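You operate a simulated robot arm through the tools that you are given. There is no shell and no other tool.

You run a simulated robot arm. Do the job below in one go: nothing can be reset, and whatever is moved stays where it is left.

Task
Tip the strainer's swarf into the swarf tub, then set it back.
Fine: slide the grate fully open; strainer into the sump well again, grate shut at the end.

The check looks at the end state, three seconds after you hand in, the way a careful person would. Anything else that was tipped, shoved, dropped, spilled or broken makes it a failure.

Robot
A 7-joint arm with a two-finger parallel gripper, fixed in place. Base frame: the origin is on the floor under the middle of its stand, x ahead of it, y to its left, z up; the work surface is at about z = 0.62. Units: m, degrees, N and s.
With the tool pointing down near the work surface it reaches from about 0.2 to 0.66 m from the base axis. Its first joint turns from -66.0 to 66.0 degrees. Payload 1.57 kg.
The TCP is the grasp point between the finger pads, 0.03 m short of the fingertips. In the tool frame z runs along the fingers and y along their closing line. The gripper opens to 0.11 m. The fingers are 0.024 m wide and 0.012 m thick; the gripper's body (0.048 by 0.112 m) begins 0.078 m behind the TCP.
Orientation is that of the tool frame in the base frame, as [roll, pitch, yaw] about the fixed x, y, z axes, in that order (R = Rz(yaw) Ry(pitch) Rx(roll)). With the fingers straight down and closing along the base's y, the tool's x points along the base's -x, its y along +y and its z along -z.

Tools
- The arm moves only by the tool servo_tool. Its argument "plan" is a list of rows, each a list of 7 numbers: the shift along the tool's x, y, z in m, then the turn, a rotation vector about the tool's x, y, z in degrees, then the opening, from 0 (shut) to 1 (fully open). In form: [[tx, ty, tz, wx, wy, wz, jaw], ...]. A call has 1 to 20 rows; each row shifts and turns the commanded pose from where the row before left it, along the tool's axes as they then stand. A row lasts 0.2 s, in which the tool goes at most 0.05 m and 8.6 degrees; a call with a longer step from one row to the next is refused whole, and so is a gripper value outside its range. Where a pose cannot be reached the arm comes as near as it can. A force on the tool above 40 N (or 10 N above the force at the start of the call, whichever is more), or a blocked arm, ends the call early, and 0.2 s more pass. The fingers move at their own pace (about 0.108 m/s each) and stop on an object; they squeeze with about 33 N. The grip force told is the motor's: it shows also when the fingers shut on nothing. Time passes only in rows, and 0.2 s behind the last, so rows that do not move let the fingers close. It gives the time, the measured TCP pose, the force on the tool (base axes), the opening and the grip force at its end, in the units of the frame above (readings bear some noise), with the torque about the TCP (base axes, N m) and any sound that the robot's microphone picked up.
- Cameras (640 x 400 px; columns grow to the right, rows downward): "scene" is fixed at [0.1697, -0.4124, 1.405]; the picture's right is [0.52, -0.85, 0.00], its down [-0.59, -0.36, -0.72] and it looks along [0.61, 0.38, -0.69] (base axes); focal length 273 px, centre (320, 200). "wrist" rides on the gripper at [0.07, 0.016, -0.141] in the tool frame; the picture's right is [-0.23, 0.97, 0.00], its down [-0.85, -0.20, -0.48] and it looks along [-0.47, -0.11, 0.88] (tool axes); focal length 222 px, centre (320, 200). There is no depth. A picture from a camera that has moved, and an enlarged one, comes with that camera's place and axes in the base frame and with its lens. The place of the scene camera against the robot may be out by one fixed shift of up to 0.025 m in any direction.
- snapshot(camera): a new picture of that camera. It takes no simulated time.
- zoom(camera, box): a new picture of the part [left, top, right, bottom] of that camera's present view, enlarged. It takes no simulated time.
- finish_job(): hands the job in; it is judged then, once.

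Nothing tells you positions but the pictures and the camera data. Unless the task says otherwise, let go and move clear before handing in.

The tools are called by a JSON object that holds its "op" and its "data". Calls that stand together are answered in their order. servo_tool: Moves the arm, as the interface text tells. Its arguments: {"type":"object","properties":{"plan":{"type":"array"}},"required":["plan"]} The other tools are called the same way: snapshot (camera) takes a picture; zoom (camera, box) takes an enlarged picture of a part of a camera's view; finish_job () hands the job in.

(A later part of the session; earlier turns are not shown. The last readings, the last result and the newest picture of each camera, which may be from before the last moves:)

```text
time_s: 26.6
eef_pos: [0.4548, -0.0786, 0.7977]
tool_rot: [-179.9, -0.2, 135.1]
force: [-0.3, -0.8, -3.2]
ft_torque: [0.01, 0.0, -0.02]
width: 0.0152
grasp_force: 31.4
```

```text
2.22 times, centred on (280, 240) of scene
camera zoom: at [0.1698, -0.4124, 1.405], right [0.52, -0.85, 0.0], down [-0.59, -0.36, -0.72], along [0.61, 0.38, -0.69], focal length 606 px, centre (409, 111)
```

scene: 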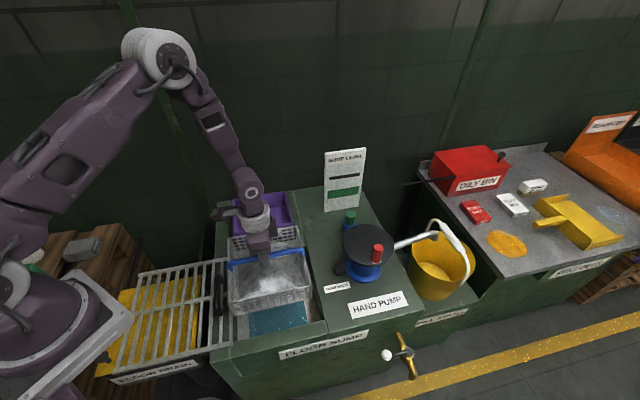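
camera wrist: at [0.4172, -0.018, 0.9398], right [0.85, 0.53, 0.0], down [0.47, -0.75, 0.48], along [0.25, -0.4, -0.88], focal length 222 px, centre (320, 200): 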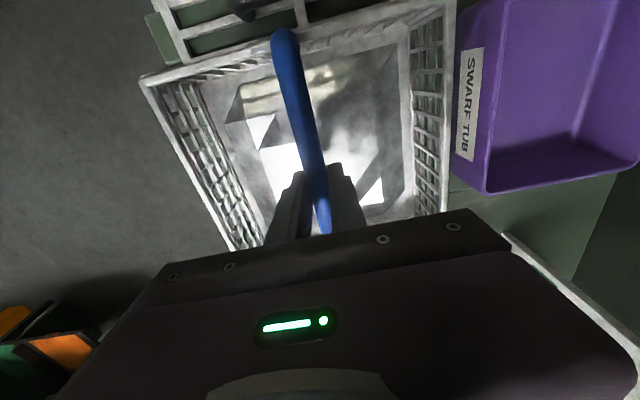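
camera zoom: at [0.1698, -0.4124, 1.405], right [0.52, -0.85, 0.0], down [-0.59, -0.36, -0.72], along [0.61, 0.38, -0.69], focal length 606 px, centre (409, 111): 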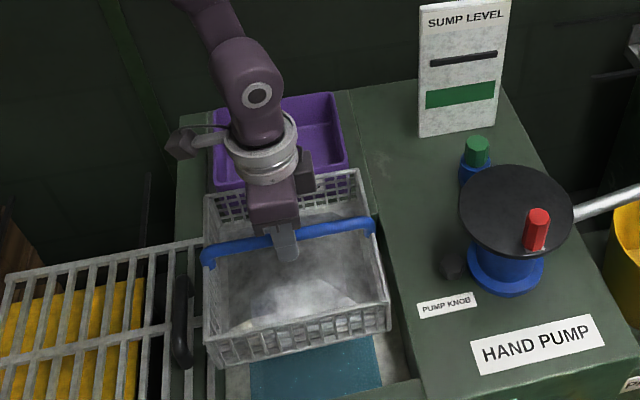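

The basket holds a swarf heap, and the bail looks rigid. Next I will carry it level to above the tub, raising it a bit on the way, with smooth steps.

{"op": "servo_tool", "data": {"plan": [[0.002, 0.012, -0.01, 0, 0, 0, 0.0], [0.004, 0.022, -0.01, 0, 0, 0, 0.0], [0.004, 0.0245, -0.01, 0, 0, 0, 0.0], [0.004, 0.0245, -0.01, 0, 0, 0, 0.0], [0.004, 0.0245, -0.01, 0, 0, 0, 0.0], [0.004, 0.0245, -0.01, 0, 0, 0, 0.0], [0.004, 0.0245, -0.01, 0, 0, 0, 0.0], [0.004, 0.0245, -0.01, 0, 0, 0, 0.0], [0.004, 0.0245, -0.01, 0, 0, 0, 0.0], [0.004, 0.022, -0.005, 0, 0, 0, 0.0], [0.002, 0.012, -0.005, 0, 0, 0, 0.0], [0, 0, 0, 0, 0, 0, 0.0]]}}

{"op": "snapshot", "data": {"camera": "wrist"}}

{"op": "snapshot", "data": {"camera": "scene"}}

```text
time_s: 29.2
eef_pos: [0.5943, 0.1196, 0.8963]
tool_rot: [-180.0, -0.2, 135.2]
force: [0.4, 0.2, -3.3]
ft_torque: [0.02, 0.01, 0.0]
width: 0.0154
grasp_force: 31.2
```

```text
taken
camera wrist: at [0.5572, 0.1792, 1.0388], right [0.85, 0.53, 0.0], down [0.47, -0.75, 0.48], along [0.25, -0.41, -0.88], focal length 222 px, centre (320, 200)
```

wrist: 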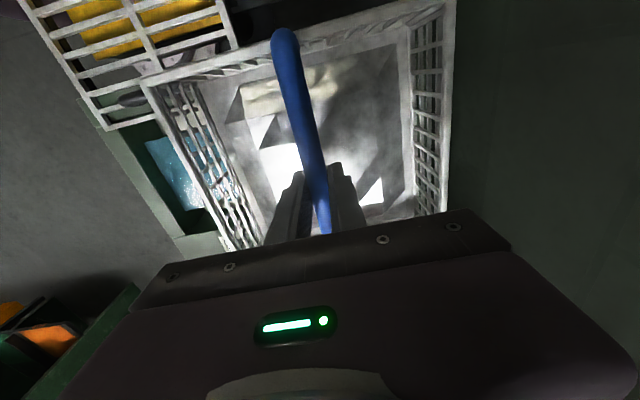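

```text
taken
```

scene: 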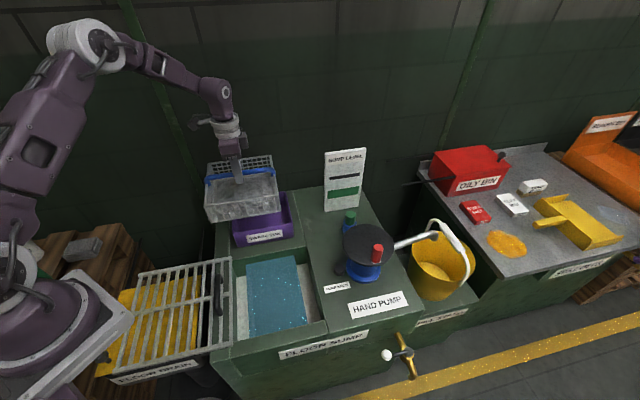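

{"op": "zoom", "data": {"camera": "scene", "box": [180, 110, 320, 250]}}

{"op": "zoom", "data": {"camera": "wrist", "box": [130, 0, 480, 250]}}

```text
2.86 times, centred on (250, 180) of scene
camera zoom: at [0.1698, -0.4123, 1.405], right [0.52, -0.85, 0.0], down [-0.59, -0.36, -0.72], along [0.61, 0.38, -0.69], focal length 780 px, centre (520, 257)
```

zoom: 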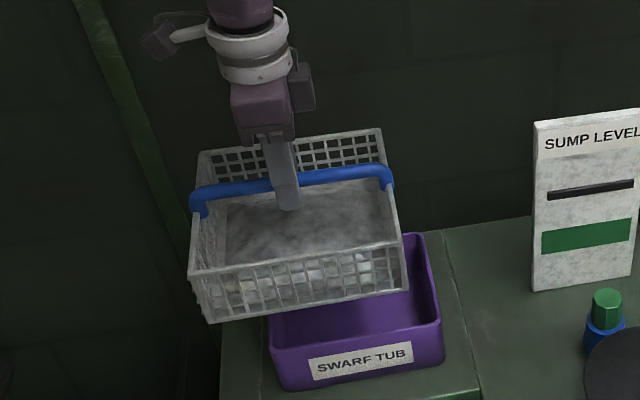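

```text
1.60 times, centred on (305, 125) of wrist
camera zoom: at [0.5572, 0.1792, 1.0388], right [0.85, 0.53, 0.0], down [0.47, -0.75, 0.48], along [0.25, -0.41, -0.88], focal length 355 px, centre (344, 320)
```

zoom: 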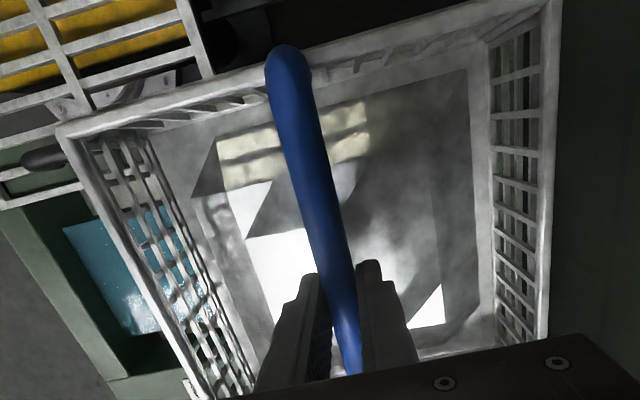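

The basket hangs over the tub with a frustum-shaped heap of swarf inside. I will tip it about the y axis so that its near (-x) corner becomes the pouring lip. I will keep that corner over the tub, moving outward a little first and tilting to about 40°.

{"op": "servo_tool", "data": {"plan": [[-0.0127, 0.0141, 0, -2.8, -2.8, 0, 0.0], [-0.0141, 0.0141, 0.001, -4.243, -4.243, 0, 0.0], [-0.014, 0.014, 0.0035, -4.243, -4.243, 0, 0.0], [0, 0, 0, -4.243, -4.243, 0, 0.0], [0, 0, 0, -4.243, -4.243, 0, 0.0], [0, 0, 0, -4.243, -4.243, 0, 0.0], [0, 0, 0, -4.243, -4.243, 0, 0.0], [0, 0, 0, 0, 0, 0, 0.0]]}}

{"op": "snapshot", "data": {"camera": "wrist"}}

{"op": "zoom", "data": {"camera": "scene", "box": [160, 80, 340, 260]}}

```text
time_s: 31.0
eef_pos: [0.654, 0.1187, 0.8971]
tool_rot: [149.4, 26.9, 127.6]
force: [-0.2, -0.5, -3.6]
ft_torque: [0.0, 0.12, 0.03]
width: 0.0155
grasp_force: 31.0
```

```text
taken
camera wrist: at [0.5354, 0.1806, 0.9822], right [0.65, 0.53, 0.54], down [0.05, -0.75, 0.66], along [0.76, -0.4, -0.51], focal length 222 px, centre (320, 200)
```

wrist: 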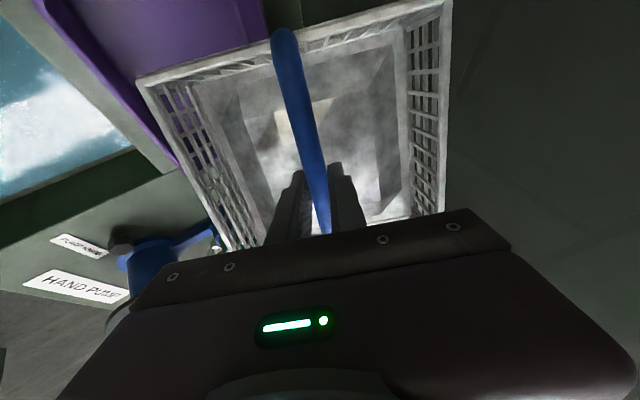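

```text
2.22 times, centred on (250, 170) of scene
camera zoom: at [0.1698, -0.4123, 1.405], right [0.52, -0.85, 0.0], down [-0.59, -0.36, -0.72], along [0.61, 0.38, -0.69], focal length 606 px, centre (476, 267)
```

zoom: 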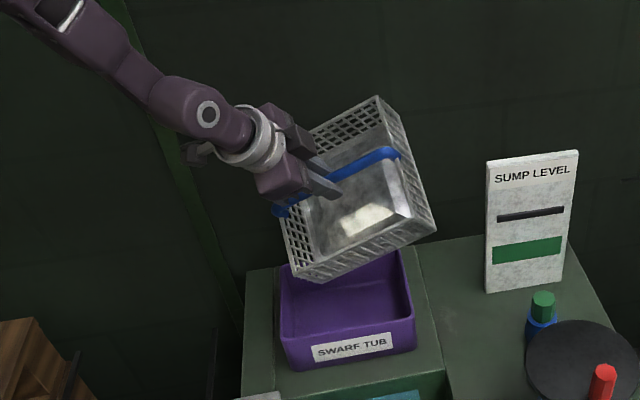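

The tilt is 40°, the grip has not slipped and the heap is still in place. I will continue the tilt slowly to about 64°.

{"op": "servo_tool", "data": {"plan": [[0, 0, 0, -4.243, -4.243, 0, 0.0], [0, 0, 0, -4.243, -4.243, 0, 0.0], [0, 0, 0, -4.243, -4.243, 0, 0.0], [0, 0, 0, -4.243, -4.243, 0, 0.0], [0, 0, 0, 0, 0, 0, 0.0]]}}

{"op": "snapshot", "data": {"camera": "wrist"}}

{"op": "zoom", "data": {"camera": "scene", "box": [160, 80, 340, 260]}}

```text
time_s: 32.2
eef_pos: [0.6548, 0.1205, 0.8972]
tool_rot: [124.8, 39.3, 114.0]
force: [0.6, 0.5, -2.2]
ft_torque: [0.04, 0.13, 0.0]
width: 0.0153
grasp_force: 30.6
```

```text
taken
camera wrist: at [0.5112, 0.1807, 0.9261], right [0.37, 0.53, 0.76], down [-0.22, -0.75, 0.63], along [0.9, -0.41, -0.16], focal length 222 px, centre (320, 200)
```

wrist: 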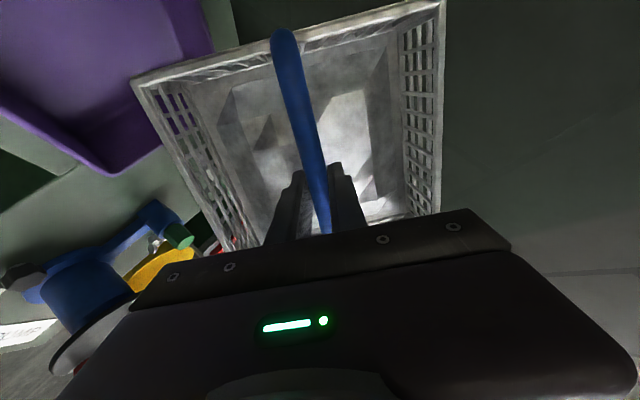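

```text
2.22 times, centred on (250, 170) of scene
camera zoom: at [0.1698, -0.4123, 1.405], right [0.52, -0.85, 0.0], down [-0.59, -0.36, -0.72], along [0.61, 0.38, -0.69], focal length 606 px, centre (476, 267)
```

zoom: 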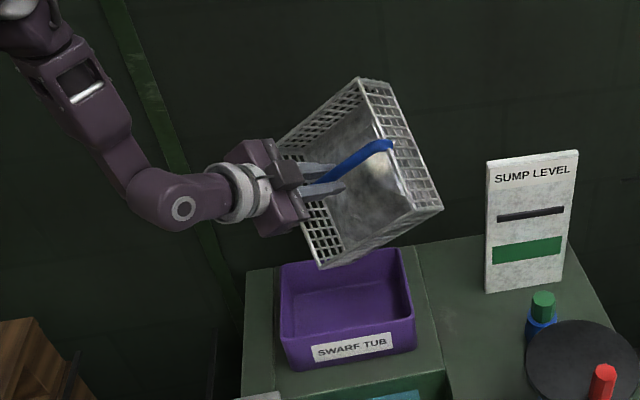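

At 64° nothing has left yet. I continue to about 88°, moving back slightly so the lip stays over the tub middle.

{"op": "servo_tool", "data": {"plan": [[0.0015, -0.0015, -0.0045, -4.243, -4.243, 0, 0.0], [0.0013, -0.0013, -0.0047, -4.243, -4.243, 0, 0.0], [0.001, -0.001, -0.0048, -4.243, -4.243, 0, 0.0], [0.0005, -0.0005, -0.005, -4.243, -4.243, 0, 0.0], [0, 0, 0, 0, 0, 0, 0.0]]}}

{"op": "snapshot", "data": {"camera": "wrist"}}

{"op": "zoom", "data": {"camera": "scene", "box": [160, 80, 340, 260]}}

```text
time_s: 33.4
eef_pos: [0.635, 0.1202, 0.8981]
tool_rot: [93.0, 45.0, 92.2]
force: [-0.7, 0.6, -3.2]
ft_torque: [0.01, 0.21, -0.01]
width: 0.0152
grasp_force: 31.4
```

```text
taken
camera wrist: at [0.4919, 0.1812, 0.8659], right [0.03, 0.53, 0.85], down [-0.46, -0.75, 0.48], along [0.89, -0.41, 0.22], focal length 222 px, centre (320, 200)
```

wrist: 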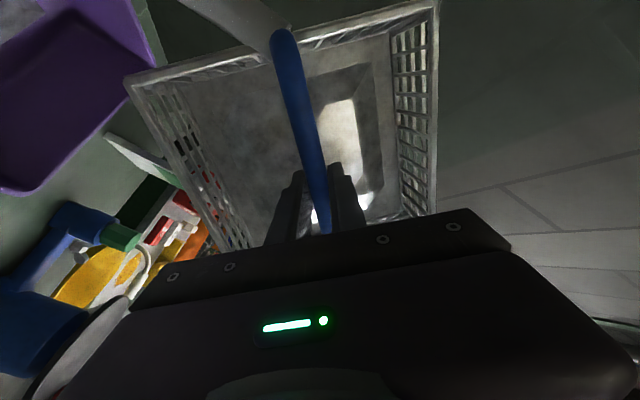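

```text
2.22 times, centred on (250, 170) of scene
camera zoom: at [0.1698, -0.4123, 1.405], right [0.52, -0.85, 0.0], down [-0.59, -0.36, -0.72], along [0.61, 0.38, -0.69], focal length 606 px, centre (476, 267)
```

zoom: 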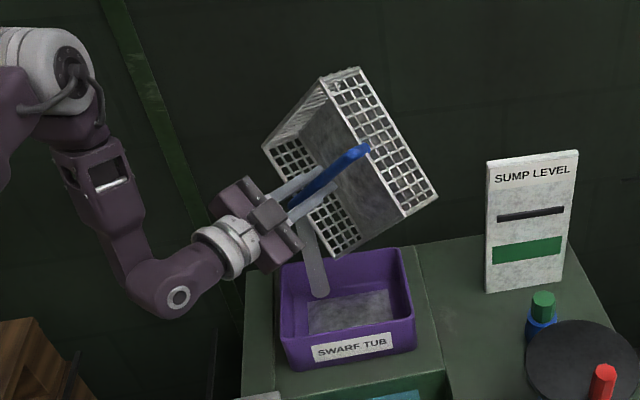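

At 88° a stream of swarf is running over the upper-left (+s) rim and landing inside the tub. I will hold here to let it run, then check.

{"op": "servo_tool", "data": {"plan": [[0, 0, 0, 0, 0, 0, 0.0], [0, 0, 0, 0, 0, 0, 0.0], [0, 0, 0, 0, 0, 0, 0.0], [0, 0, 0, 0, 0, 0, 0.0]]}}

{"op": "snapshot", "data": {"camera": "wrist"}}

{"op": "zoom", "data": {"camera": "scene", "box": [180, 100, 320, 260]}}

```text
time_s: 34.4
eef_pos: [0.6352, 0.1199, 0.8975]
tool_rot: [93.2, 44.9, 92.2]
force: [-0.1, -0.6, -2.6]
ft_torque: [0.01, 0.24, 0.0]
width: 0.015
grasp_force: 31.0
```

```text
taken
camera wrist: at [0.492, 0.1812, 0.8661], right [0.03, 0.53, 0.85], down [-0.46, -0.75, 0.48], along [0.89, -0.41, 0.22], focal length 222 px, centre (320, 200)
```

wrist: 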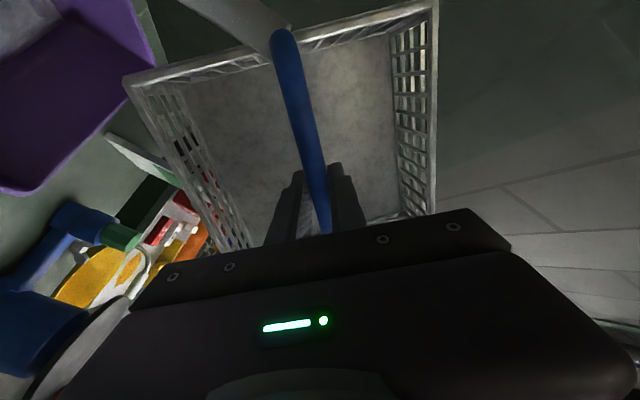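

```text
2.50 times, centred on (250, 180) of scene
camera zoom: at [0.1698, -0.4123, 1.405], right [0.52, -0.85, 0.0], down [-0.59, -0.36, -0.72], along [0.61, 0.38, -0.69], focal length 682 px, centre (495, 250)
```

zoom: 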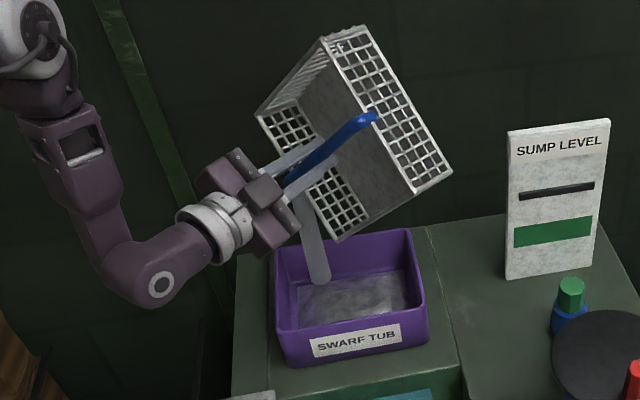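

The basket looks nearly empty and the tub is filling. I will tilt further, to about 110°, to drop the rest, keeping the lip over the tub.

{"op": "servo_tool", "data": {"plan": [[0, 0, 0, 0, 0, 0, 0.0], [0, 0, 0, 0, 0, 0, 0.0], [0, 0, -0.004, -4.243, -4.243, 0, 0.0], [0, 0, -0.006, -4.243, -4.243, 0, 0.0], [0, 0, -0.006, -4.243, -4.243, 0, 0.0], [0, 0, -0.004, -4.243, -4.243, 0, 0.0], [0, 0, 0, 0, 0, 0, 0.0], [0, 0, 0, 0, 0, 0, 0.0], [0, 0, 0, 0, 0, 0, 0.0], [0, 0, 0, 0, 0, 0, 0.0]]}}

{"op": "snapshot", "data": {"camera": "wrist"}}

{"op": "zoom", "data": {"camera": "scene", "box": [180, 100, 320, 260]}}

```text
time_s: 36.6
eef_pos: [0.6145, 0.1208, 0.8956]
tool_rot: [60.6, 41.0, 69.7]
force: [0.4, 0.0, -2.2]
ft_torque: [0.04, 0.16, -0.01]
width: 0.0156
grasp_force: 31.0
```

```text
taken
camera wrist: at [0.4977, 0.1815, 0.808], right [-0.32, 0.53, 0.79], down [-0.62, -0.75, 0.25], along [0.72, -0.41, 0.56], focal length 222 px, centre (320, 200)
```

wrist: 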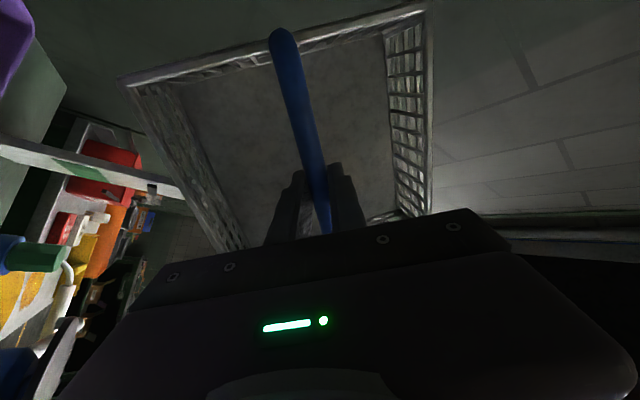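

```text
2.50 times, centred on (250, 180) of scene
camera zoom: at [0.1698, -0.4123, 1.405], right [0.52, -0.85, 0.0], down [-0.59, -0.36, -0.72], along [0.61, 0.38, -0.69], focal length 682 px, centre (495, 250)
```

zoom: 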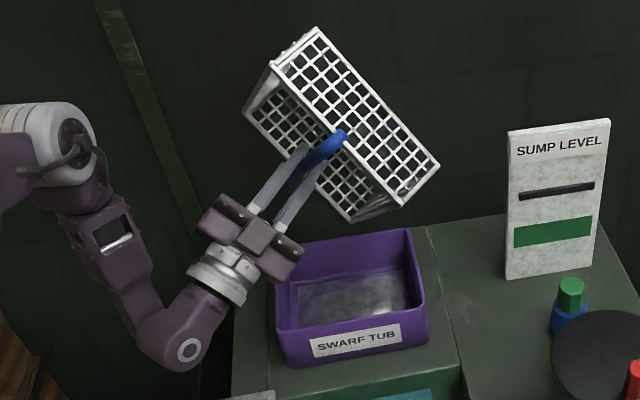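

{"op": "zoom", "data": {"camera": "wrist", "box": [110, 0, 450, 250]}}

{"op": "zoom", "data": {"camera": "scene", "box": [220, 180, 300, 260]}}

{"op": "snapshot", "data": {"camera": "scene"}}

```text
1.60 times, centred on (280, 125) of wrist
camera zoom: at [0.4977, 0.1815, 0.808], right [-0.32, 0.53, 0.79], down [-0.62, -0.75, 0.25], along [0.72, -0.41, 0.56], focal length 355 px, centre (384, 320)
```

zoom: 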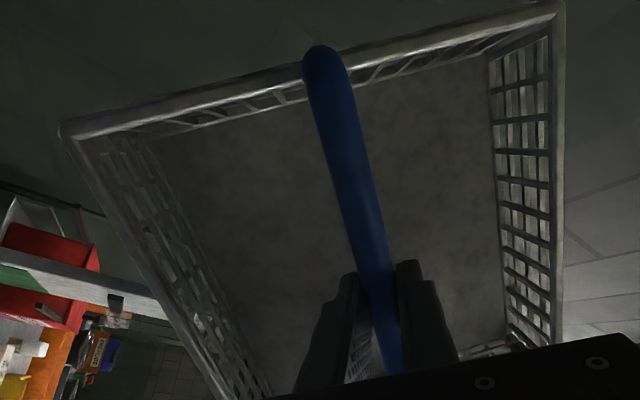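

```text
5.00 times, centred on (260, 220) of scene
camera zoom: at [0.1698, -0.4123, 1.405], right [0.52, -0.85, 0.0], down [-0.59, -0.36, -0.72], along [0.61, 0.38, -0.69], focal length 1365 px, centre (620, 100)
```

zoom: 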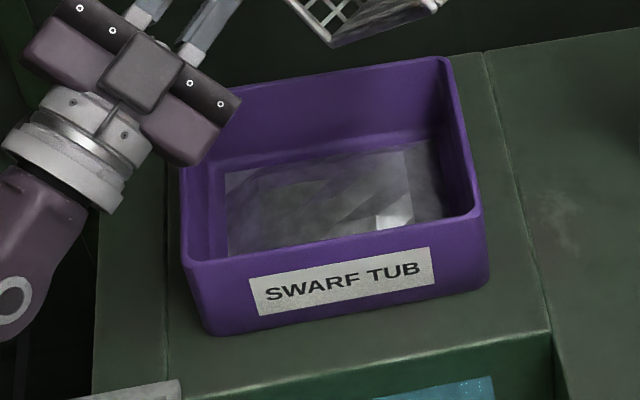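

```text
taken
```

scene: 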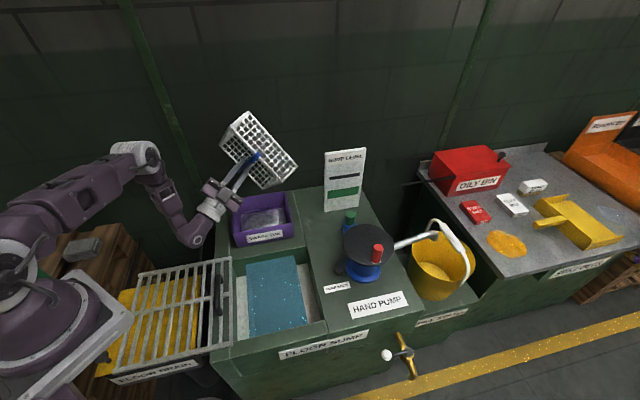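

The tub holds the swarf, the stream has stopped and the basket is empty. I will tilt back to level over the tub.

{"op": "servo_tool", "data": {"plan": [[0, 0, 0, 2.5, 2.5, 0, 0.0], [0, 0, 0, 4.2, 4.2, 0, 0.0], [0, 0, 0, 4.95, 4.95, 0, 0.0], [0, 0, 0, 4.95, 4.95, 0, 0.0], [0, 0, 0, 4.95, 4.95, 0, 0.0], [0, 0, 0, 4.95, 4.95, 0, 0.0], [0, 0, 0, 4.95, 4.95, 0, 0.0], [0, 0, 0, 4.95, 4.95, 0, 0.0], [0, 0, 0, 4.95, 4.95, 0, 0.0], [0, 0, 0, 4.95, 4.95, 0, 0.0], [0, 0, 0, 4.95, 4.95, 0, 0.0], [0, 0, 0, 4.95, 4.95, 0, 0.0], [0, 0, 0, 4.95, 4.95, 0, 0.0], [0, 0, 0, 4.95, 4.95, 0, 0.0], [0, 0, 0, 4.95, 4.95, 0, 0.0], [0, 0, 0, 4.95, 4.95, 0, 0.0], [0, 0, 0, 2.9, 2.9, 0, 0.0], [0, 0, 0, 0, 0, 0, 0.0], [0, 0, 0, 0, 0, 0, 0.0]]}}

{"op": "snapshot", "data": {"camera": "wrist"}}

{"op": "snapshot", "data": {"camera": "scene"}}

{"op": "zoom", "data": {"camera": "scene", "box": [180, 110, 320, 250]}}

```text
time_s: 40.6
eef_pos: [0.616, 0.1197, 0.8947]
tool_rot: [179.9, 0.1, 135.1]
force: [0.1, 0.4, -3.1]
ft_torque: [0.04, -0.05, 0.0]
width: 0.015
grasp_force: 30.8
```

```text
taken
camera wrist: at [0.5774, 0.1803, 1.0371], right [0.85, 0.53, 0.0], down [0.46, -0.75, 0.48], along [0.25, -0.41, -0.88], focal length 222 px, centre (320, 200)
```

wrist: 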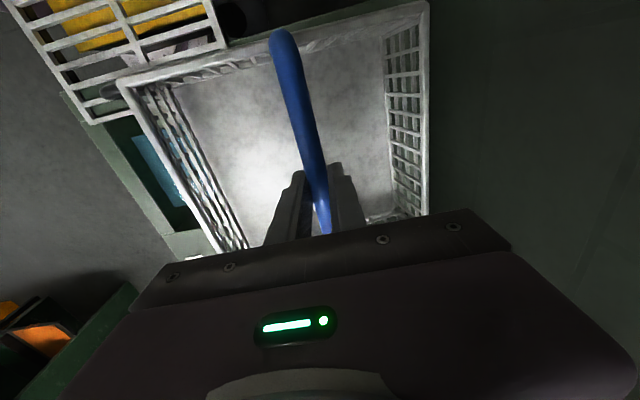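

```text
taken
```

scene: 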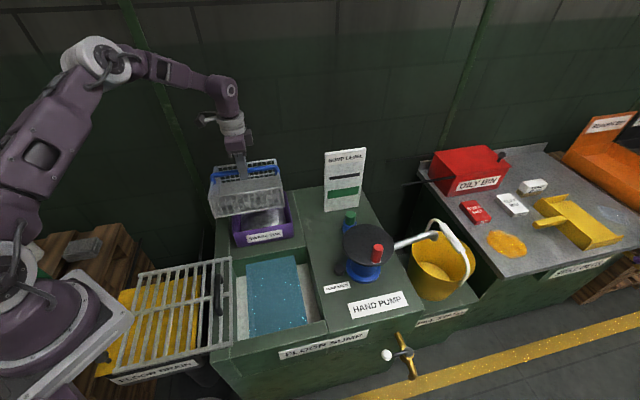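

```text
2.86 times, centred on (250, 180) of scene
camera zoom: at [0.1698, -0.4124, 1.405], right [0.52, -0.85, 0.0], down [-0.59, -0.36, -0.72], along [0.61, 0.38, -0.69], focal length 780 px, centre (520, 257)
```

zoom: 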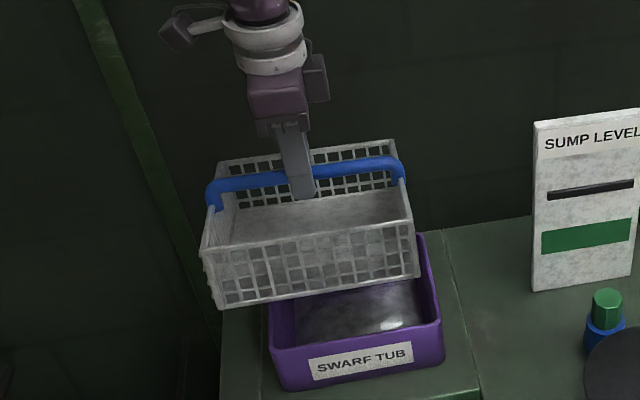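

The basket is level and empty over the tub, but it slipped about 8° in the grip about the bail axis, with its near side raised. I will carry it back over the well, then tilt the tool -8° about its x axis so the basket sits level.

{"op": "servo_tool", "data": {"plan": [[-0.001, -0.012, 0, 0, 0, 0, 0.0], [-0.0025, -0.024, 0, 0, 0, 0, 0.0], [-0.0027, -0.0265, 0, 0, 0, 0, 0.0], [-0.0027, -0.0265, 0, 0, 0, 0, 0.0], [-0.0027, -0.0265, 0, 0, 0, 0, 0.0], [-0.0027, -0.0265, 0, 0, 0, 0, 0.0], [-0.0027, -0.0265, 0, 0, 0, 0, 0.0], [-0.0027, -0.0265, 0, 0, 0, 0, 0.0], [-0.0027, -0.0265, 0, 0, 0, 0, 0.0], [-0.0025, -0.0205, 0, 0, 0, 0, 0.0], [-0.001, -0.0125, 0, 0, 0, 0, 0.0], [0, 0, 0, -4, 0, 0, 0.0], [0, 0, 0, -4, 0, 0, 0.0], [0, 0, 0, 0, 0, 0, 0.0], [0, 0, 0, 0, 0, 0, 0.0]]}}

{"op": "snapshot", "data": {"camera": "wrist"}}

{"op": "zoom", "data": {"camera": "scene", "box": [200, 150, 360, 330]}}

```text
time_s: 43.8
eef_pos: [0.4541, -0.0778, 0.8933]
tool_rot: [171.8, 0.0, 135.1]
force: [0.5, -0.3, -3.8]
ft_torque: [0.05, 0.02, 0.0]
width: 0.0152
grasp_force: 31.2
```

```text
taken
camera wrist: at [0.4014, -0.0315, 1.0369], right [0.84, 0.52, 0.14], down [0.42, -0.79, 0.45], along [0.34, -0.32, -0.88], focal length 222 px, centre (320, 200)
```

wrist: 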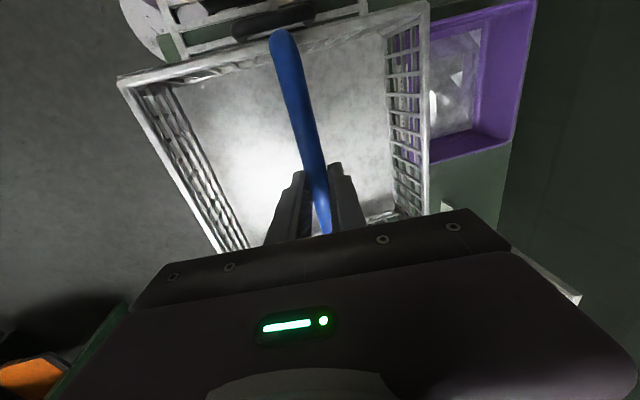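

```text
2.22 times, centred on (280, 240) of scene
camera zoom: at [0.1697, -0.4124, 1.405], right [0.52, -0.85, 0.0], down [-0.59, -0.36, -0.72], along [0.61, 0.38, -0.69], focal length 606 px, centre (409, 111)
```

zoom: 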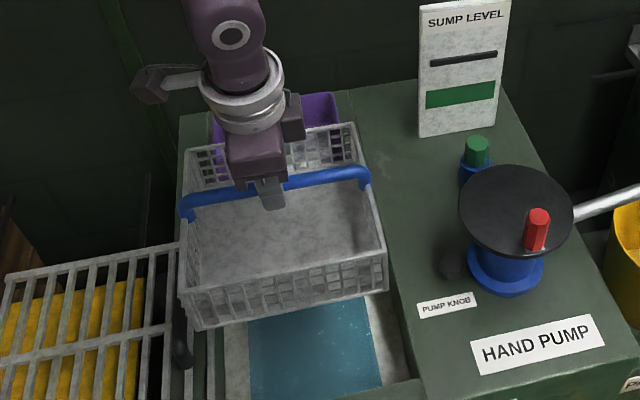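

I'm over the well with the basket level. I will go down straight (base z) with the tilted tool to just above the deck and check alignment.

{"op": "servo_tool", "data": {"plan": [[0, -0.00285, 0.0198, 0, 0, 0, 0.0], [0, -0.00285, 0.0198, 0, 0, 0, 0.0], [0, -0.00285, 0.0198, 0, 0, 0, 0.0], [0, -0.00285, 0.0198, 0, 0, 0, 0.0], [0, -0.00285, 0.0198, 0, 0, 0, 0.0], [0, -0.00285, 0.0198, 0, 0, 0, 0.0], [0, -0.00285, 0.0198, 0, 0, 0, 0.0], [0, -0.00285, 0.0198, 0, 0, 0, 0.0], [0, -0.00143, 0.0099, 0, 0, 0, 0.0], [0, 0, 0, 0, 0, 0, 0.0], [0, 0, 0, 0, 0, 0, 0.0]]}}

{"op": "snapshot", "data": {"camera": "wrist"}}

{"op": "zoom", "data": {"camera": "scene", "box": [200, 190, 340, 350]}}

```text
time_s: 46.2
eef_pos: [0.4537, -0.0789, 0.7237]
tool_rot: [171.8, 0.0, 135.1]
force: [0.4, 0.3, -4.0]
ft_torque: [0.02, 0.0, -0.01]
width: 0.0151
grasp_force: 31.2
```

```text
taken
camera wrist: at [0.4006, -0.0319, 0.8667], right [0.84, 0.52, 0.14], down [0.42, -0.79, 0.45], along [0.34, -0.32, -0.88], focal length 222 px, centre (320, 200)
```

wrist: 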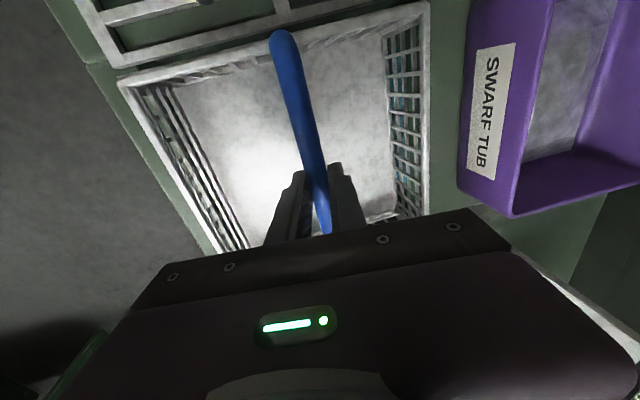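

```text
2.50 times, centred on (270, 270) of scene
camera zoom: at [0.1698, -0.4124, 1.405], right [0.52, -0.85, 0.0], down [-0.59, -0.36, -0.72], along [0.61, 0.38, -0.69], focal length 682 px, centre (445, 25)
```

zoom: 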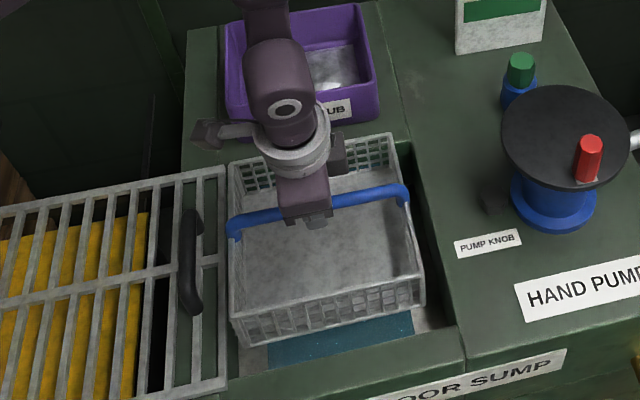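

It's aligned with the well. I will lower it slowly into its seat, with finer steps at the end.

{"op": "servo_tool", "data": {"plan": [[0, -0.0017, 0.0119, 0, 0, 0, 0.0], [0, -0.0017, 0.0119, 0, 0, 0, 0.0], [0, -0.0017, 0.0119, 0, 0, 0, 0.0], [0, -0.0017, 0.0119, 0, 0, 0, 0.0], [0, -0.0017, 0.0119, 0, 0, 0, 0.0], [0, -0.0017, 0.0119, 0, 0, 0, 0.0], [0, -0.0017, 0.0119, 0, 0, 0, 0.0], [0, -0.0014, 0.0099, 0, 0, 0, 0.0], [0, 0, 0, 0, 0, 0, 0.0]]}}

{"op": "snapshot", "data": {"camera": "wrist"}}

{"op": "zoom", "data": {"camera": "scene", "box": [200, 200, 340, 350]}}

```text
time_s: 48.2
eef_pos: [0.4548, -0.0797, 0.6286]
tool_rot: [171.9, 0.1, 135.2]
force: [0.1, 0.1, -2.5]
ft_torque: [0.04, 0.01, -0.01]
width: 0.0153
grasp_force: 31.1
```

```text
taken
camera wrist: at [0.4021, -0.0326, 0.7718], right [0.84, 0.52, 0.14], down [0.42, -0.79, 0.45], along [0.34, -0.32, -0.88], focal length 222 px, centre (320, 200)
```

wrist: 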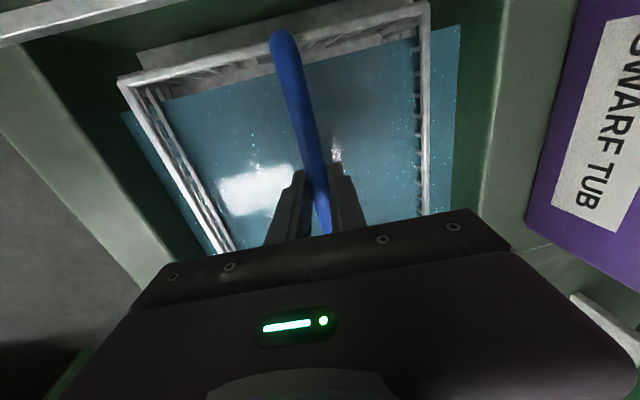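

```text
2.67 times, centred on (270, 275) of scene
camera zoom: at [0.1698, -0.4124, 1.405], right [0.52, -0.85, 0.0], down [-0.59, -0.36, -0.72], along [0.61, 0.38, -0.69], focal length 728 px, centre (453, 0)
```

zoom: 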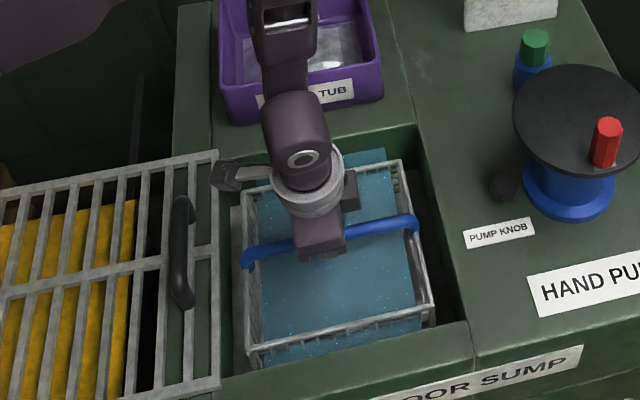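

{"op": "servo_tool", "data": {"plan": [[0, -0.0007, 0.005, 0, 0, 0, 0.0], [0, -0.0007, 0.005, 0, 0, 0, 0.0], [0, -0.0006, 0.004, 0, 0, 0, 0.0], [0, -0.0005, 0.003, 0, 0, 0, 0.0], [0, 0, 0, 0, 0, 0, 0.0]]}}

```text
time_s: 49.4
eef_pos: [0.4541, -0.0791, 0.6127]
tool_rot: [171.8, 0.1, 135.1]
force: [-0.2, -0.9, -2.8]
ft_torque: [-0.02, -0.04, -0.03]
width: 0.0152
grasp_force: 30.8
```

It's still hanging free at z = 0.6127. I will lower it the last few millimetres to feel for the seat.

{"op": "servo_tool", "data": {"plan": [[0, -0.0003, 0.002, 0, 0, 0, 0.0], [0, -0.0003, 0.002, 0, 0, 0, 0.0], [0, -0.0003, 0.0015, 0, 0, 0, 0.0], [0, 0, 0, 0, 0, 0, 0.0]]}}

{"op": "zoom", "data": {"camera": "wrist", "box": [90, 0, 470, 250]}}

{"op": "zoom", "data": {"camera": "scene", "box": [220, 230, 330, 340]}}

```text
time_s: 50.4
eef_pos: [0.4537, -0.0787, 0.6072]
tool_rot: [171.9, 0.2, 135.2]
force: [0.1, 0.3, 25.8]
ft_torque: [0.11, -0.05, -0.08]
width: 0.0154
grasp_force: 30.8
```

```text
1.60 times, centred on (280, 125) of wrist
camera zoom: at [0.4023, -0.0323, 0.7506], right [0.84, 0.52, 0.14], down [0.42, -0.79, 0.45], along [0.34, -0.32, -0.88], focal length 355 px, centre (384, 320)
```

zoom: 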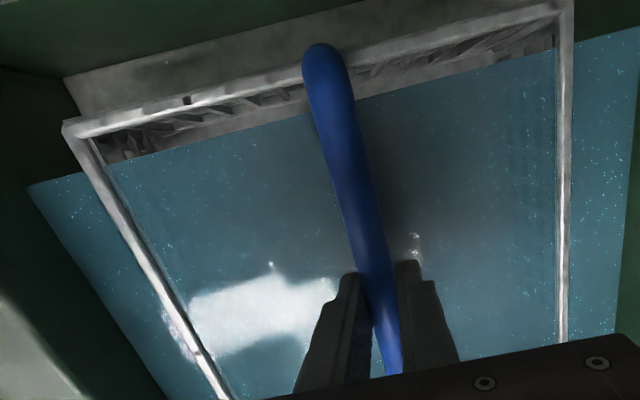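

```text
3.64 times, centred on (275, 285) of scene
camera zoom: at [0.1693, -0.4123, 1.4051], right [0.52, -0.85, 0.0], down [-0.59, -0.36, -0.72], along [0.62, 0.38, -0.69], focal length 992 px, centre (484, -109)
```

zoom: 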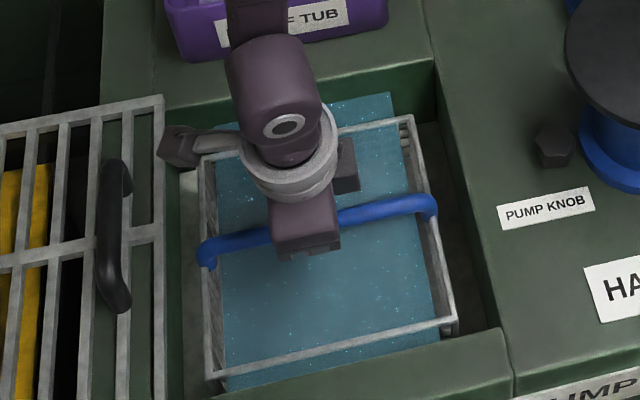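

The basket is seated, with an upward reaction at z = 0.607, the same height as before. I will relax the pressure, open the fingers and back out along the finger direction.

{"op": "servo_tool", "data": {"plan": [[0, 0.0001, -0.001, 0, 0, 0, 0.0], [0, 0, 0, 0, 0, 0, 0.15], [0, 0, 0, 0, 0, 0, 0.3], [0, 0, 0, 0, 0, 0, 0.45], [0, 0, 0, 0, 0, 0, 0.45]]}}

{"op": "zoom", "data": {"camera": "wrist", "box": [90, 0, 470, 250]}}

{"op": "zoom", "data": {"camera": "scene", "box": [220, 230, 330, 340]}}

```text
time_s: 51.6
eef_pos: [0.4541, -0.078, 0.6083]
tool_rot: [171.8, 0.1, 135.1]
force: [-0.3, -0.4, 0.0]
ft_torque: [0.01, -0.02, 0.01]
width: 0.0495
grasp_force: 0.0
```

```text
1.60 times, centred on (280, 125) of wrist
camera zoom: at [0.4018, -0.032, 0.7515], right [0.84, 0.52, 0.14], down [0.42, -0.79, 0.45], along [0.34, -0.32, -0.88], focal length 355 px, centre (384, 320)
```

zoom: 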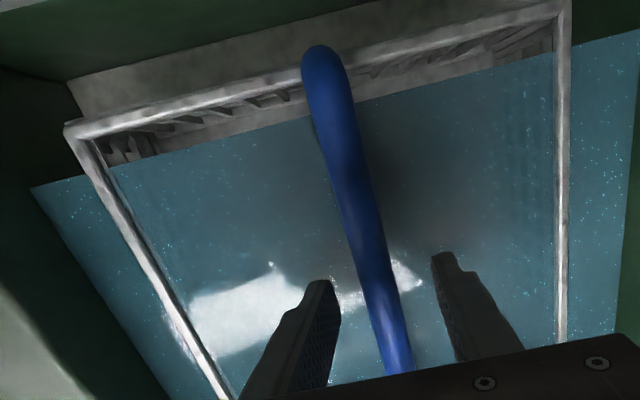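

```text
3.64 times, centred on (275, 285) of scene
camera zoom: at [0.1697, -0.4124, 1.405], right [0.52, -0.85, 0.0], down [-0.59, -0.36, -0.72], along [0.61, 0.38, -0.69], focal length 992 px, centre (484, -109)
```

zoom: 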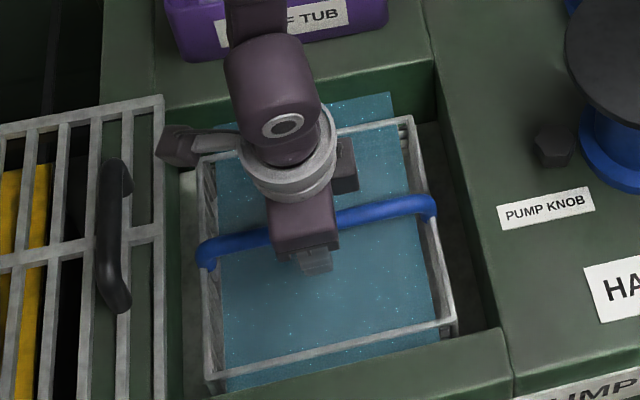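

Released cleanly. I back out upward along the fingers, then level the tool.

{"op": "servo_tool", "data": {"plan": [[0, 0, -0.015, 0, 0, 0, 0.45], [0, 0, -0.02, 0, 0, 0, 0.45], [0, 0, -0.03, 0, 0, 0, 0.45], [0, 0, -0.04, 0, 0, 0, 0.45], [0, 0, -0.04, 0, 0, 0, 0.45], [0, 0, -0.04, 0, 0, 0, 0.45], [0, 0, -0.04, 4.1, 0, 0, 0.45], [0, 0, -0.04, 4.1, 0, 0, 0.45], [0, 0, 0, 0, 0, 0, 0.45]]}}

{"op": "snapshot", "data": {"camera": "wrist"}}

{"op": "zoom", "data": {"camera": "scene", "box": [200, 190, 340, 350]}}

```text
time_s: 53.6
eef_pos: [0.4274, -0.1019, 0.8711]
tool_rot: [-179.9, 0.0, 135.1]
force: [-0.4, -0.7, 0.3]
ft_torque: [0.0, -0.01, 0.0]
width: 0.0495
grasp_force: 0.2
```

```text
taken
camera wrist: at [0.3901, -0.0418, 1.0135], right [0.85, 0.53, 0.0], down [0.46, -0.74, 0.48], along [0.25, -0.41, -0.88], focal length 222 px, centre (320, 200)
```

wrist: 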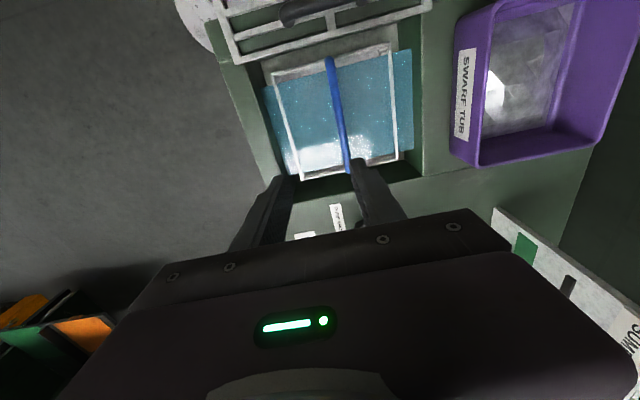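

```text
2.50 times, centred on (270, 270) of scene
camera zoom: at [0.1697, -0.4123, 1.405], right [0.52, -0.85, 0.0], down [-0.59, -0.36, -0.72], along [0.61, 0.38, -0.69], focal length 682 px, centre (445, 25)
```

zoom: 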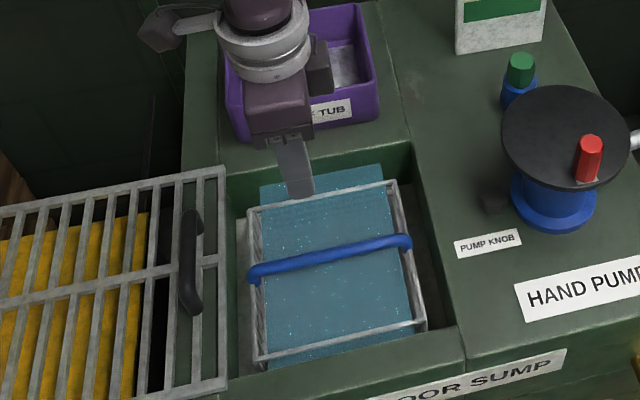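

The strainer sits back in the well as before, and the swarf is in the tub. I will turn the tool back 90° and go above the grate's pull.

{"op": "servo_tool", "data": {"plan": [[0, 0, 0, 0, 0, -8.2, 0.5], [0, 0, 0, 0, 0, -8.2, 0.5], [0, 0, 0, 0, 0, -8.2, 0.5], [0, 0, 0, 0, 0, -8.2, 0.5], [0, 0, 0, 0, 0, -8.2, 0.5], [0, 0, 0, 0, 0, -8.2, 0.5], [0, 0, 0, 0, 0, -8.2, 0.5], [0, 0, 0, 0, 0, -8.2, 0.5], [0, 0, 0, 0, 0, -8.2, 0.5], [0, 0, 0, 0, 0, -8.2, 0.5], [0, 0, 0, 0, 0, -8.1, 0.5], [-0.0073, 0.0292, 0.0242, 0, 0, 0, 0.5], [-0.0073, 0.0292, 0.0242, 0, 0, 0, 0.5], [-0.0073, 0.0292, 0.0242, 0, 0, 0, 0.5], [-0.0073, 0.0292, 0.0242, 0, 0, 0, 0.5], [-0.0073, 0.0292, 0.0242, 0, 0, 0, 0.5], [0, 0, 0, 0, 0, 0, 0.5]]}}

{"op": "zoom", "data": {"camera": "wrist", "box": [220, 60, 440, 240]}}

{"op": "zoom", "data": {"camera": "scene", "box": [170, 210, 290, 330]}}

```text
time_s: 57.2
eef_pos: [0.3523, 0.0261, 0.7477]
tool_rot: [-179.9, 0.0, -134.9]
force: [0.2, 0.6, 0.5]
ft_torque: [0.02, 0.03, -0.03]
width: 0.055
grasp_force: 0.1
```

```text
2.22 times, centred on (330, 150) of wrist
camera zoom: at [0.2904, -0.0112, 0.8906], right [-0.53, 0.85, 0.0], down [0.74, 0.47, 0.48], along [0.41, 0.25, -0.88], focal length 494 px, centre (298, 311)
```

zoom: 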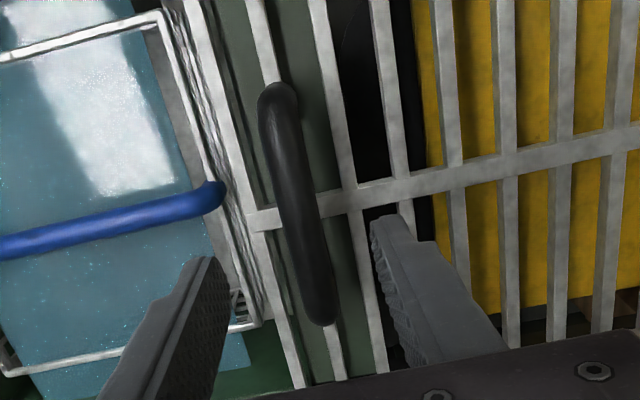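

```text
3.33 times, centred on (230, 270) of scene
camera zoom: at [0.1697, -0.4123, 1.405], right [0.52, -0.85, 0.0], down [-0.59, -0.36, -0.72], along [0.61, 0.38, -0.69], focal length 910 px, centre (620, -33)
```

zoom: 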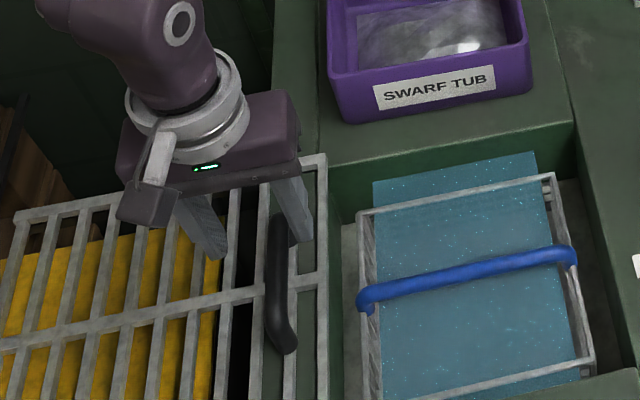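

The pull is about 2 mm to the +s side of the tool. I shift that much and come down to the earlier grasp height.

{"op": "servo_tool", "data": {"plan": [[0, 0.002, 0.025, 0, 0, 0, 0.5], [0, 0, 0.025, 0, 0, 0, 0.5], [0, 0, 0.018, 0, 0, 0, 0.5], [0, 0, 0.01, 0, 0, 0, 0.5], [0, 0, 0, 0, 0, 0, 0.5]]}}

{"op": "zoom", "data": {"camera": "wrist", "box": [220, 60, 440, 240]}}

```text
time_s: 58.4
eef_pos: [0.3489, 0.0263, 0.6706]
tool_rot: [-179.8, 0.0, -134.8]
force: [-0.1, -0.8, 0.7]
ft_torque: [0.03, 0.02, 0.0]
width: 0.055
grasp_force: 0.0
```

```text
2.22 times, centred on (330, 150) of wrist
camera zoom: at [0.2888, -0.0116, 0.8126], right [-0.53, 0.85, 0.0], down [0.74, 0.47, 0.48], along [0.41, 0.25, -0.88], focal length 494 px, centre (298, 311)
```

zoom: 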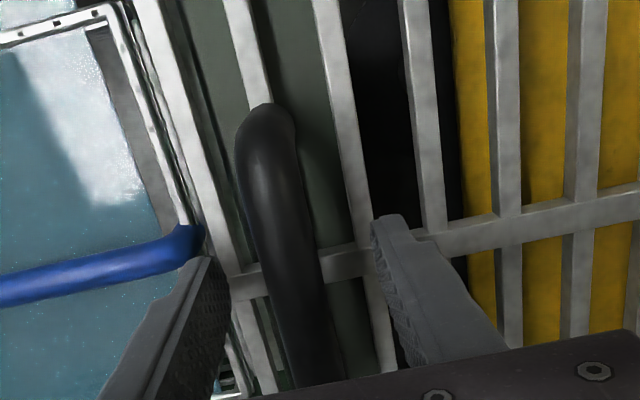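

The pull is nicely centred now. Closing on it.

{"op": "servo_tool", "data": {"plan": [[0, -0.001, 0.0025, 0, 0, 0, 0.4], [0, 0, 0, 0, 0, 0, 0.3], [0, 0, 0, 0, 0, 0, 0.2], [0, 0, 0, 0, 0, 0, 0.1], [0, 0, 0, 0, 0, 0, 0.0], [0, 0, 0, 0, 0, 0, 0.0]]}}

```text
time_s: 59.8
eef_pos: [0.3506, 0.0253, 0.6683]
tool_rot: [-179.9, 0.0, -134.9]
force: [-0.7, 0.3, -6.3]
ft_torque: [0.05, -0.11, -0.42]
width: 0.0178
grasp_force: 32.6
```

Gripped at 17.8 mm. Now sliding the grate shut along tool -y.

{"op": "servo_tool", "data": {"plan": [[0, -0.006, 0, 0, 0, 0, 0.0], [0, -0.012, 0, 0, 0, 0, 0.0], [0, -0.015, 0, 0, 0, 0, 0.0], [0, -0.015, 0, 0, 0, 0, 0.0], [0, -0.015, 0, 0, 0, 0, 0.0], [0, -0.015, 0, 0, 0, 0, 0.0], [0, -0.015, 0, 0, 0, 0, 0.0], [0, -0.015, 0, 0, 0, 0, 0.0]]}}

{"op": "snapshot", "data": {"camera": "scene"}}

```text
time_s: 61.6
eef_pos: [0.4271, -0.051, 0.6691]
tool_rot: [179.9, -0.2, -134.9]
force: [-6.5, -5.2, -26.0]
ft_torque: [0.01, -0.03, -0.34]
width: 0.018
grasp_force: 32.9
```

```text
taken
```

scene: 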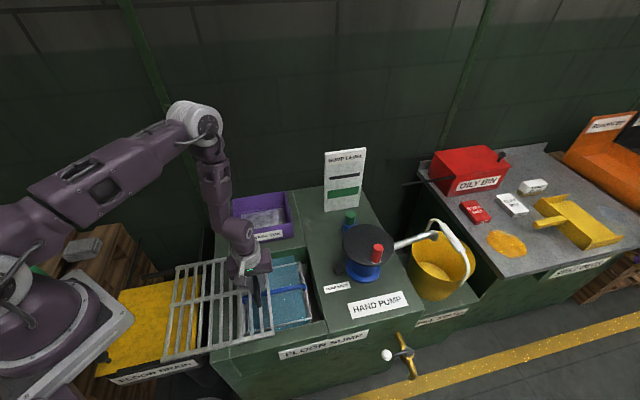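

It slides, with a slight upward pull and side load building. I correct by about 1 mm down and 0.7 mm sideways, and continue.

{"op": "servo_tool", "data": {"plan": [[0.0007, -0.006, 0.001, 0, 0, 0, 0.0], [0, -0.015, 0, 0, 0, 0, 0.0], [0, -0.015, 0, 0, 0, 0, 0.0], [0, -0.015, 0, 0, 0, 0, 0.0], [0.0004, -0.015, 0, 0, 0, 0, 0.0], [0, -0.015, 0, 0, 0, 0, 0.0], [0, -0.01, 0, 0, 0, 0, 0.0]]}}

{"op": "snapshot", "data": {"camera": "scene"}}

{"op": "snapshot", "data": {"camera": "wrist"}}

```text
time_s: 63.2
eef_pos: [0.4903, -0.1145, 0.6688]
tool_rot: [-179.9, 0.0, -134.8]
force: [-6.4, -5.0, 18.8]
ft_torque: [0.08, -0.06, -0.54]
width: 0.0176
grasp_force: 32.9
```

```text
taken
```

scene: 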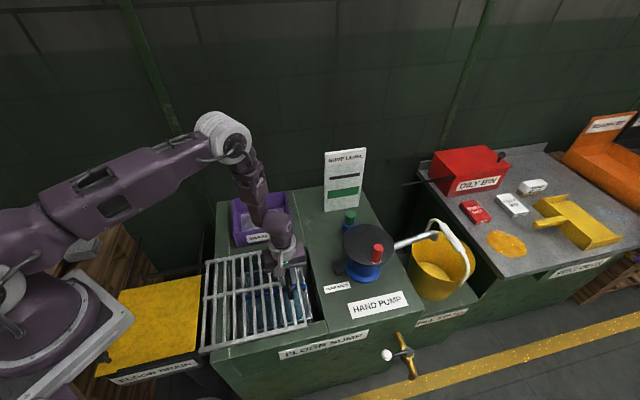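

```text
taken
camera wrist: at [0.4297, -0.1524, 0.8106], right [-0.53, 0.85, 0.0], down [0.74, 0.47, 0.48], along [0.41, 0.25, -0.88], focal length 222 px, centre (320, 200)
```

wrist: 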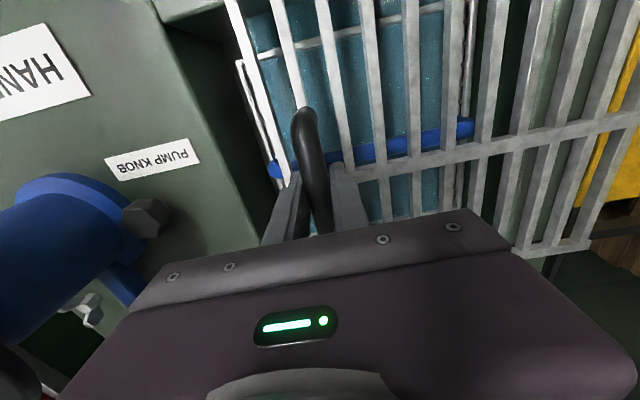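

About 63 mm remain. I correct the loads slightly and continue to the closed stop.

{"op": "servo_tool", "data": {"plan": [[0.0008, -0.006, -0.0006, 0, 0, 0, 0.0], [0, -0.012, 0, 0, 0, 0, 0.0], [0, -0.012, 0, 0, 0, 0, 0.0], [0, -0.012, 0, 0, 0, 0, 0.0], [0, -0.01, 0, 0, 0, 0, 0.0], [0, -0.006, 0, 0, 0, 0, 0.0]]}}

{"op": "zoom", "data": {"camera": "scene", "box": [190, 220, 350, 360]}}

```text
time_s: 64.6
eef_pos: [0.5324, -0.1562, 0.6701]
tool_rot: [-179.9, -0.1, -134.8]
force: [7.7, 9.1, -10.3]
ft_torque: [-0.38, 0.42, -0.44]
width: 0.0177
grasp_force: 32.3
```

```text
2.86 times, centred on (270, 290) of scene
camera zoom: at [0.1701, -0.4122, 1.405], right [0.52, -0.85, 0.0], down [-0.59, -0.36, -0.72], along [0.61, 0.38, -0.69], focal length 780 px, centre (463, -57)
```

zoom: 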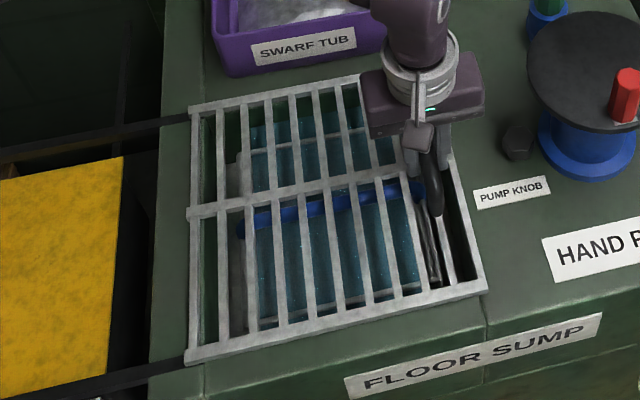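

Only about 5 mm remain. I will push gently to the stop.

{"op": "servo_tool", "data": {"plan": [[-0.0006, -0.003, 0.0003, 0, 0, 0, 0.0], [0, -0.003, 0, 0, 0, 0, 0.0], [0, -0.003, 0, 0, 0, 0, 0.0], [0, -0.002, 0, 0, 0, 0, 0.0]]}}

{"op": "zoom", "data": {"camera": "scene", "box": [190, 220, 350, 360]}}

```text
time_s: 65.4
eef_pos: [0.5339, -0.159, 0.6679]
tool_rot: [179.4, -0.3, -135.0]
force: [-8.3, 4.8, 14.0]
ft_torque: [0.25, -0.25, -0.47]
width: 0.0177
grasp_force: 31.9
stopped in row 3: the force on the tool passed its limit at 42 N (the readings are from after the stop); the commanded pose is now the measured one
```

```text
2.86 times, centred on (270, 290) of scene
camera zoom: at [0.1693, -0.4122, 1.4051], right [0.52, -0.85, 0.0], down [-0.59, -0.36, -0.72], along [0.62, 0.38, -0.69], focal length 780 px, centre (463, -57)
```

zoom: 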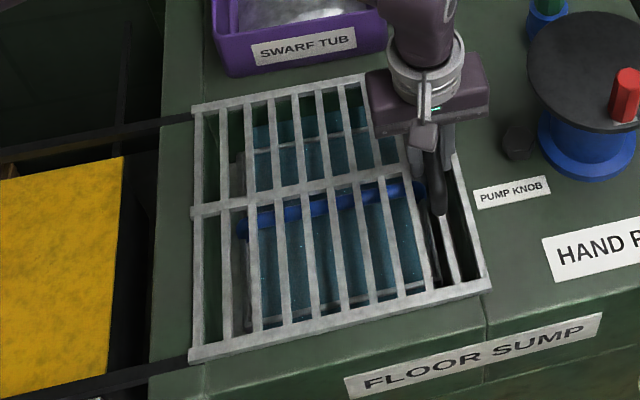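

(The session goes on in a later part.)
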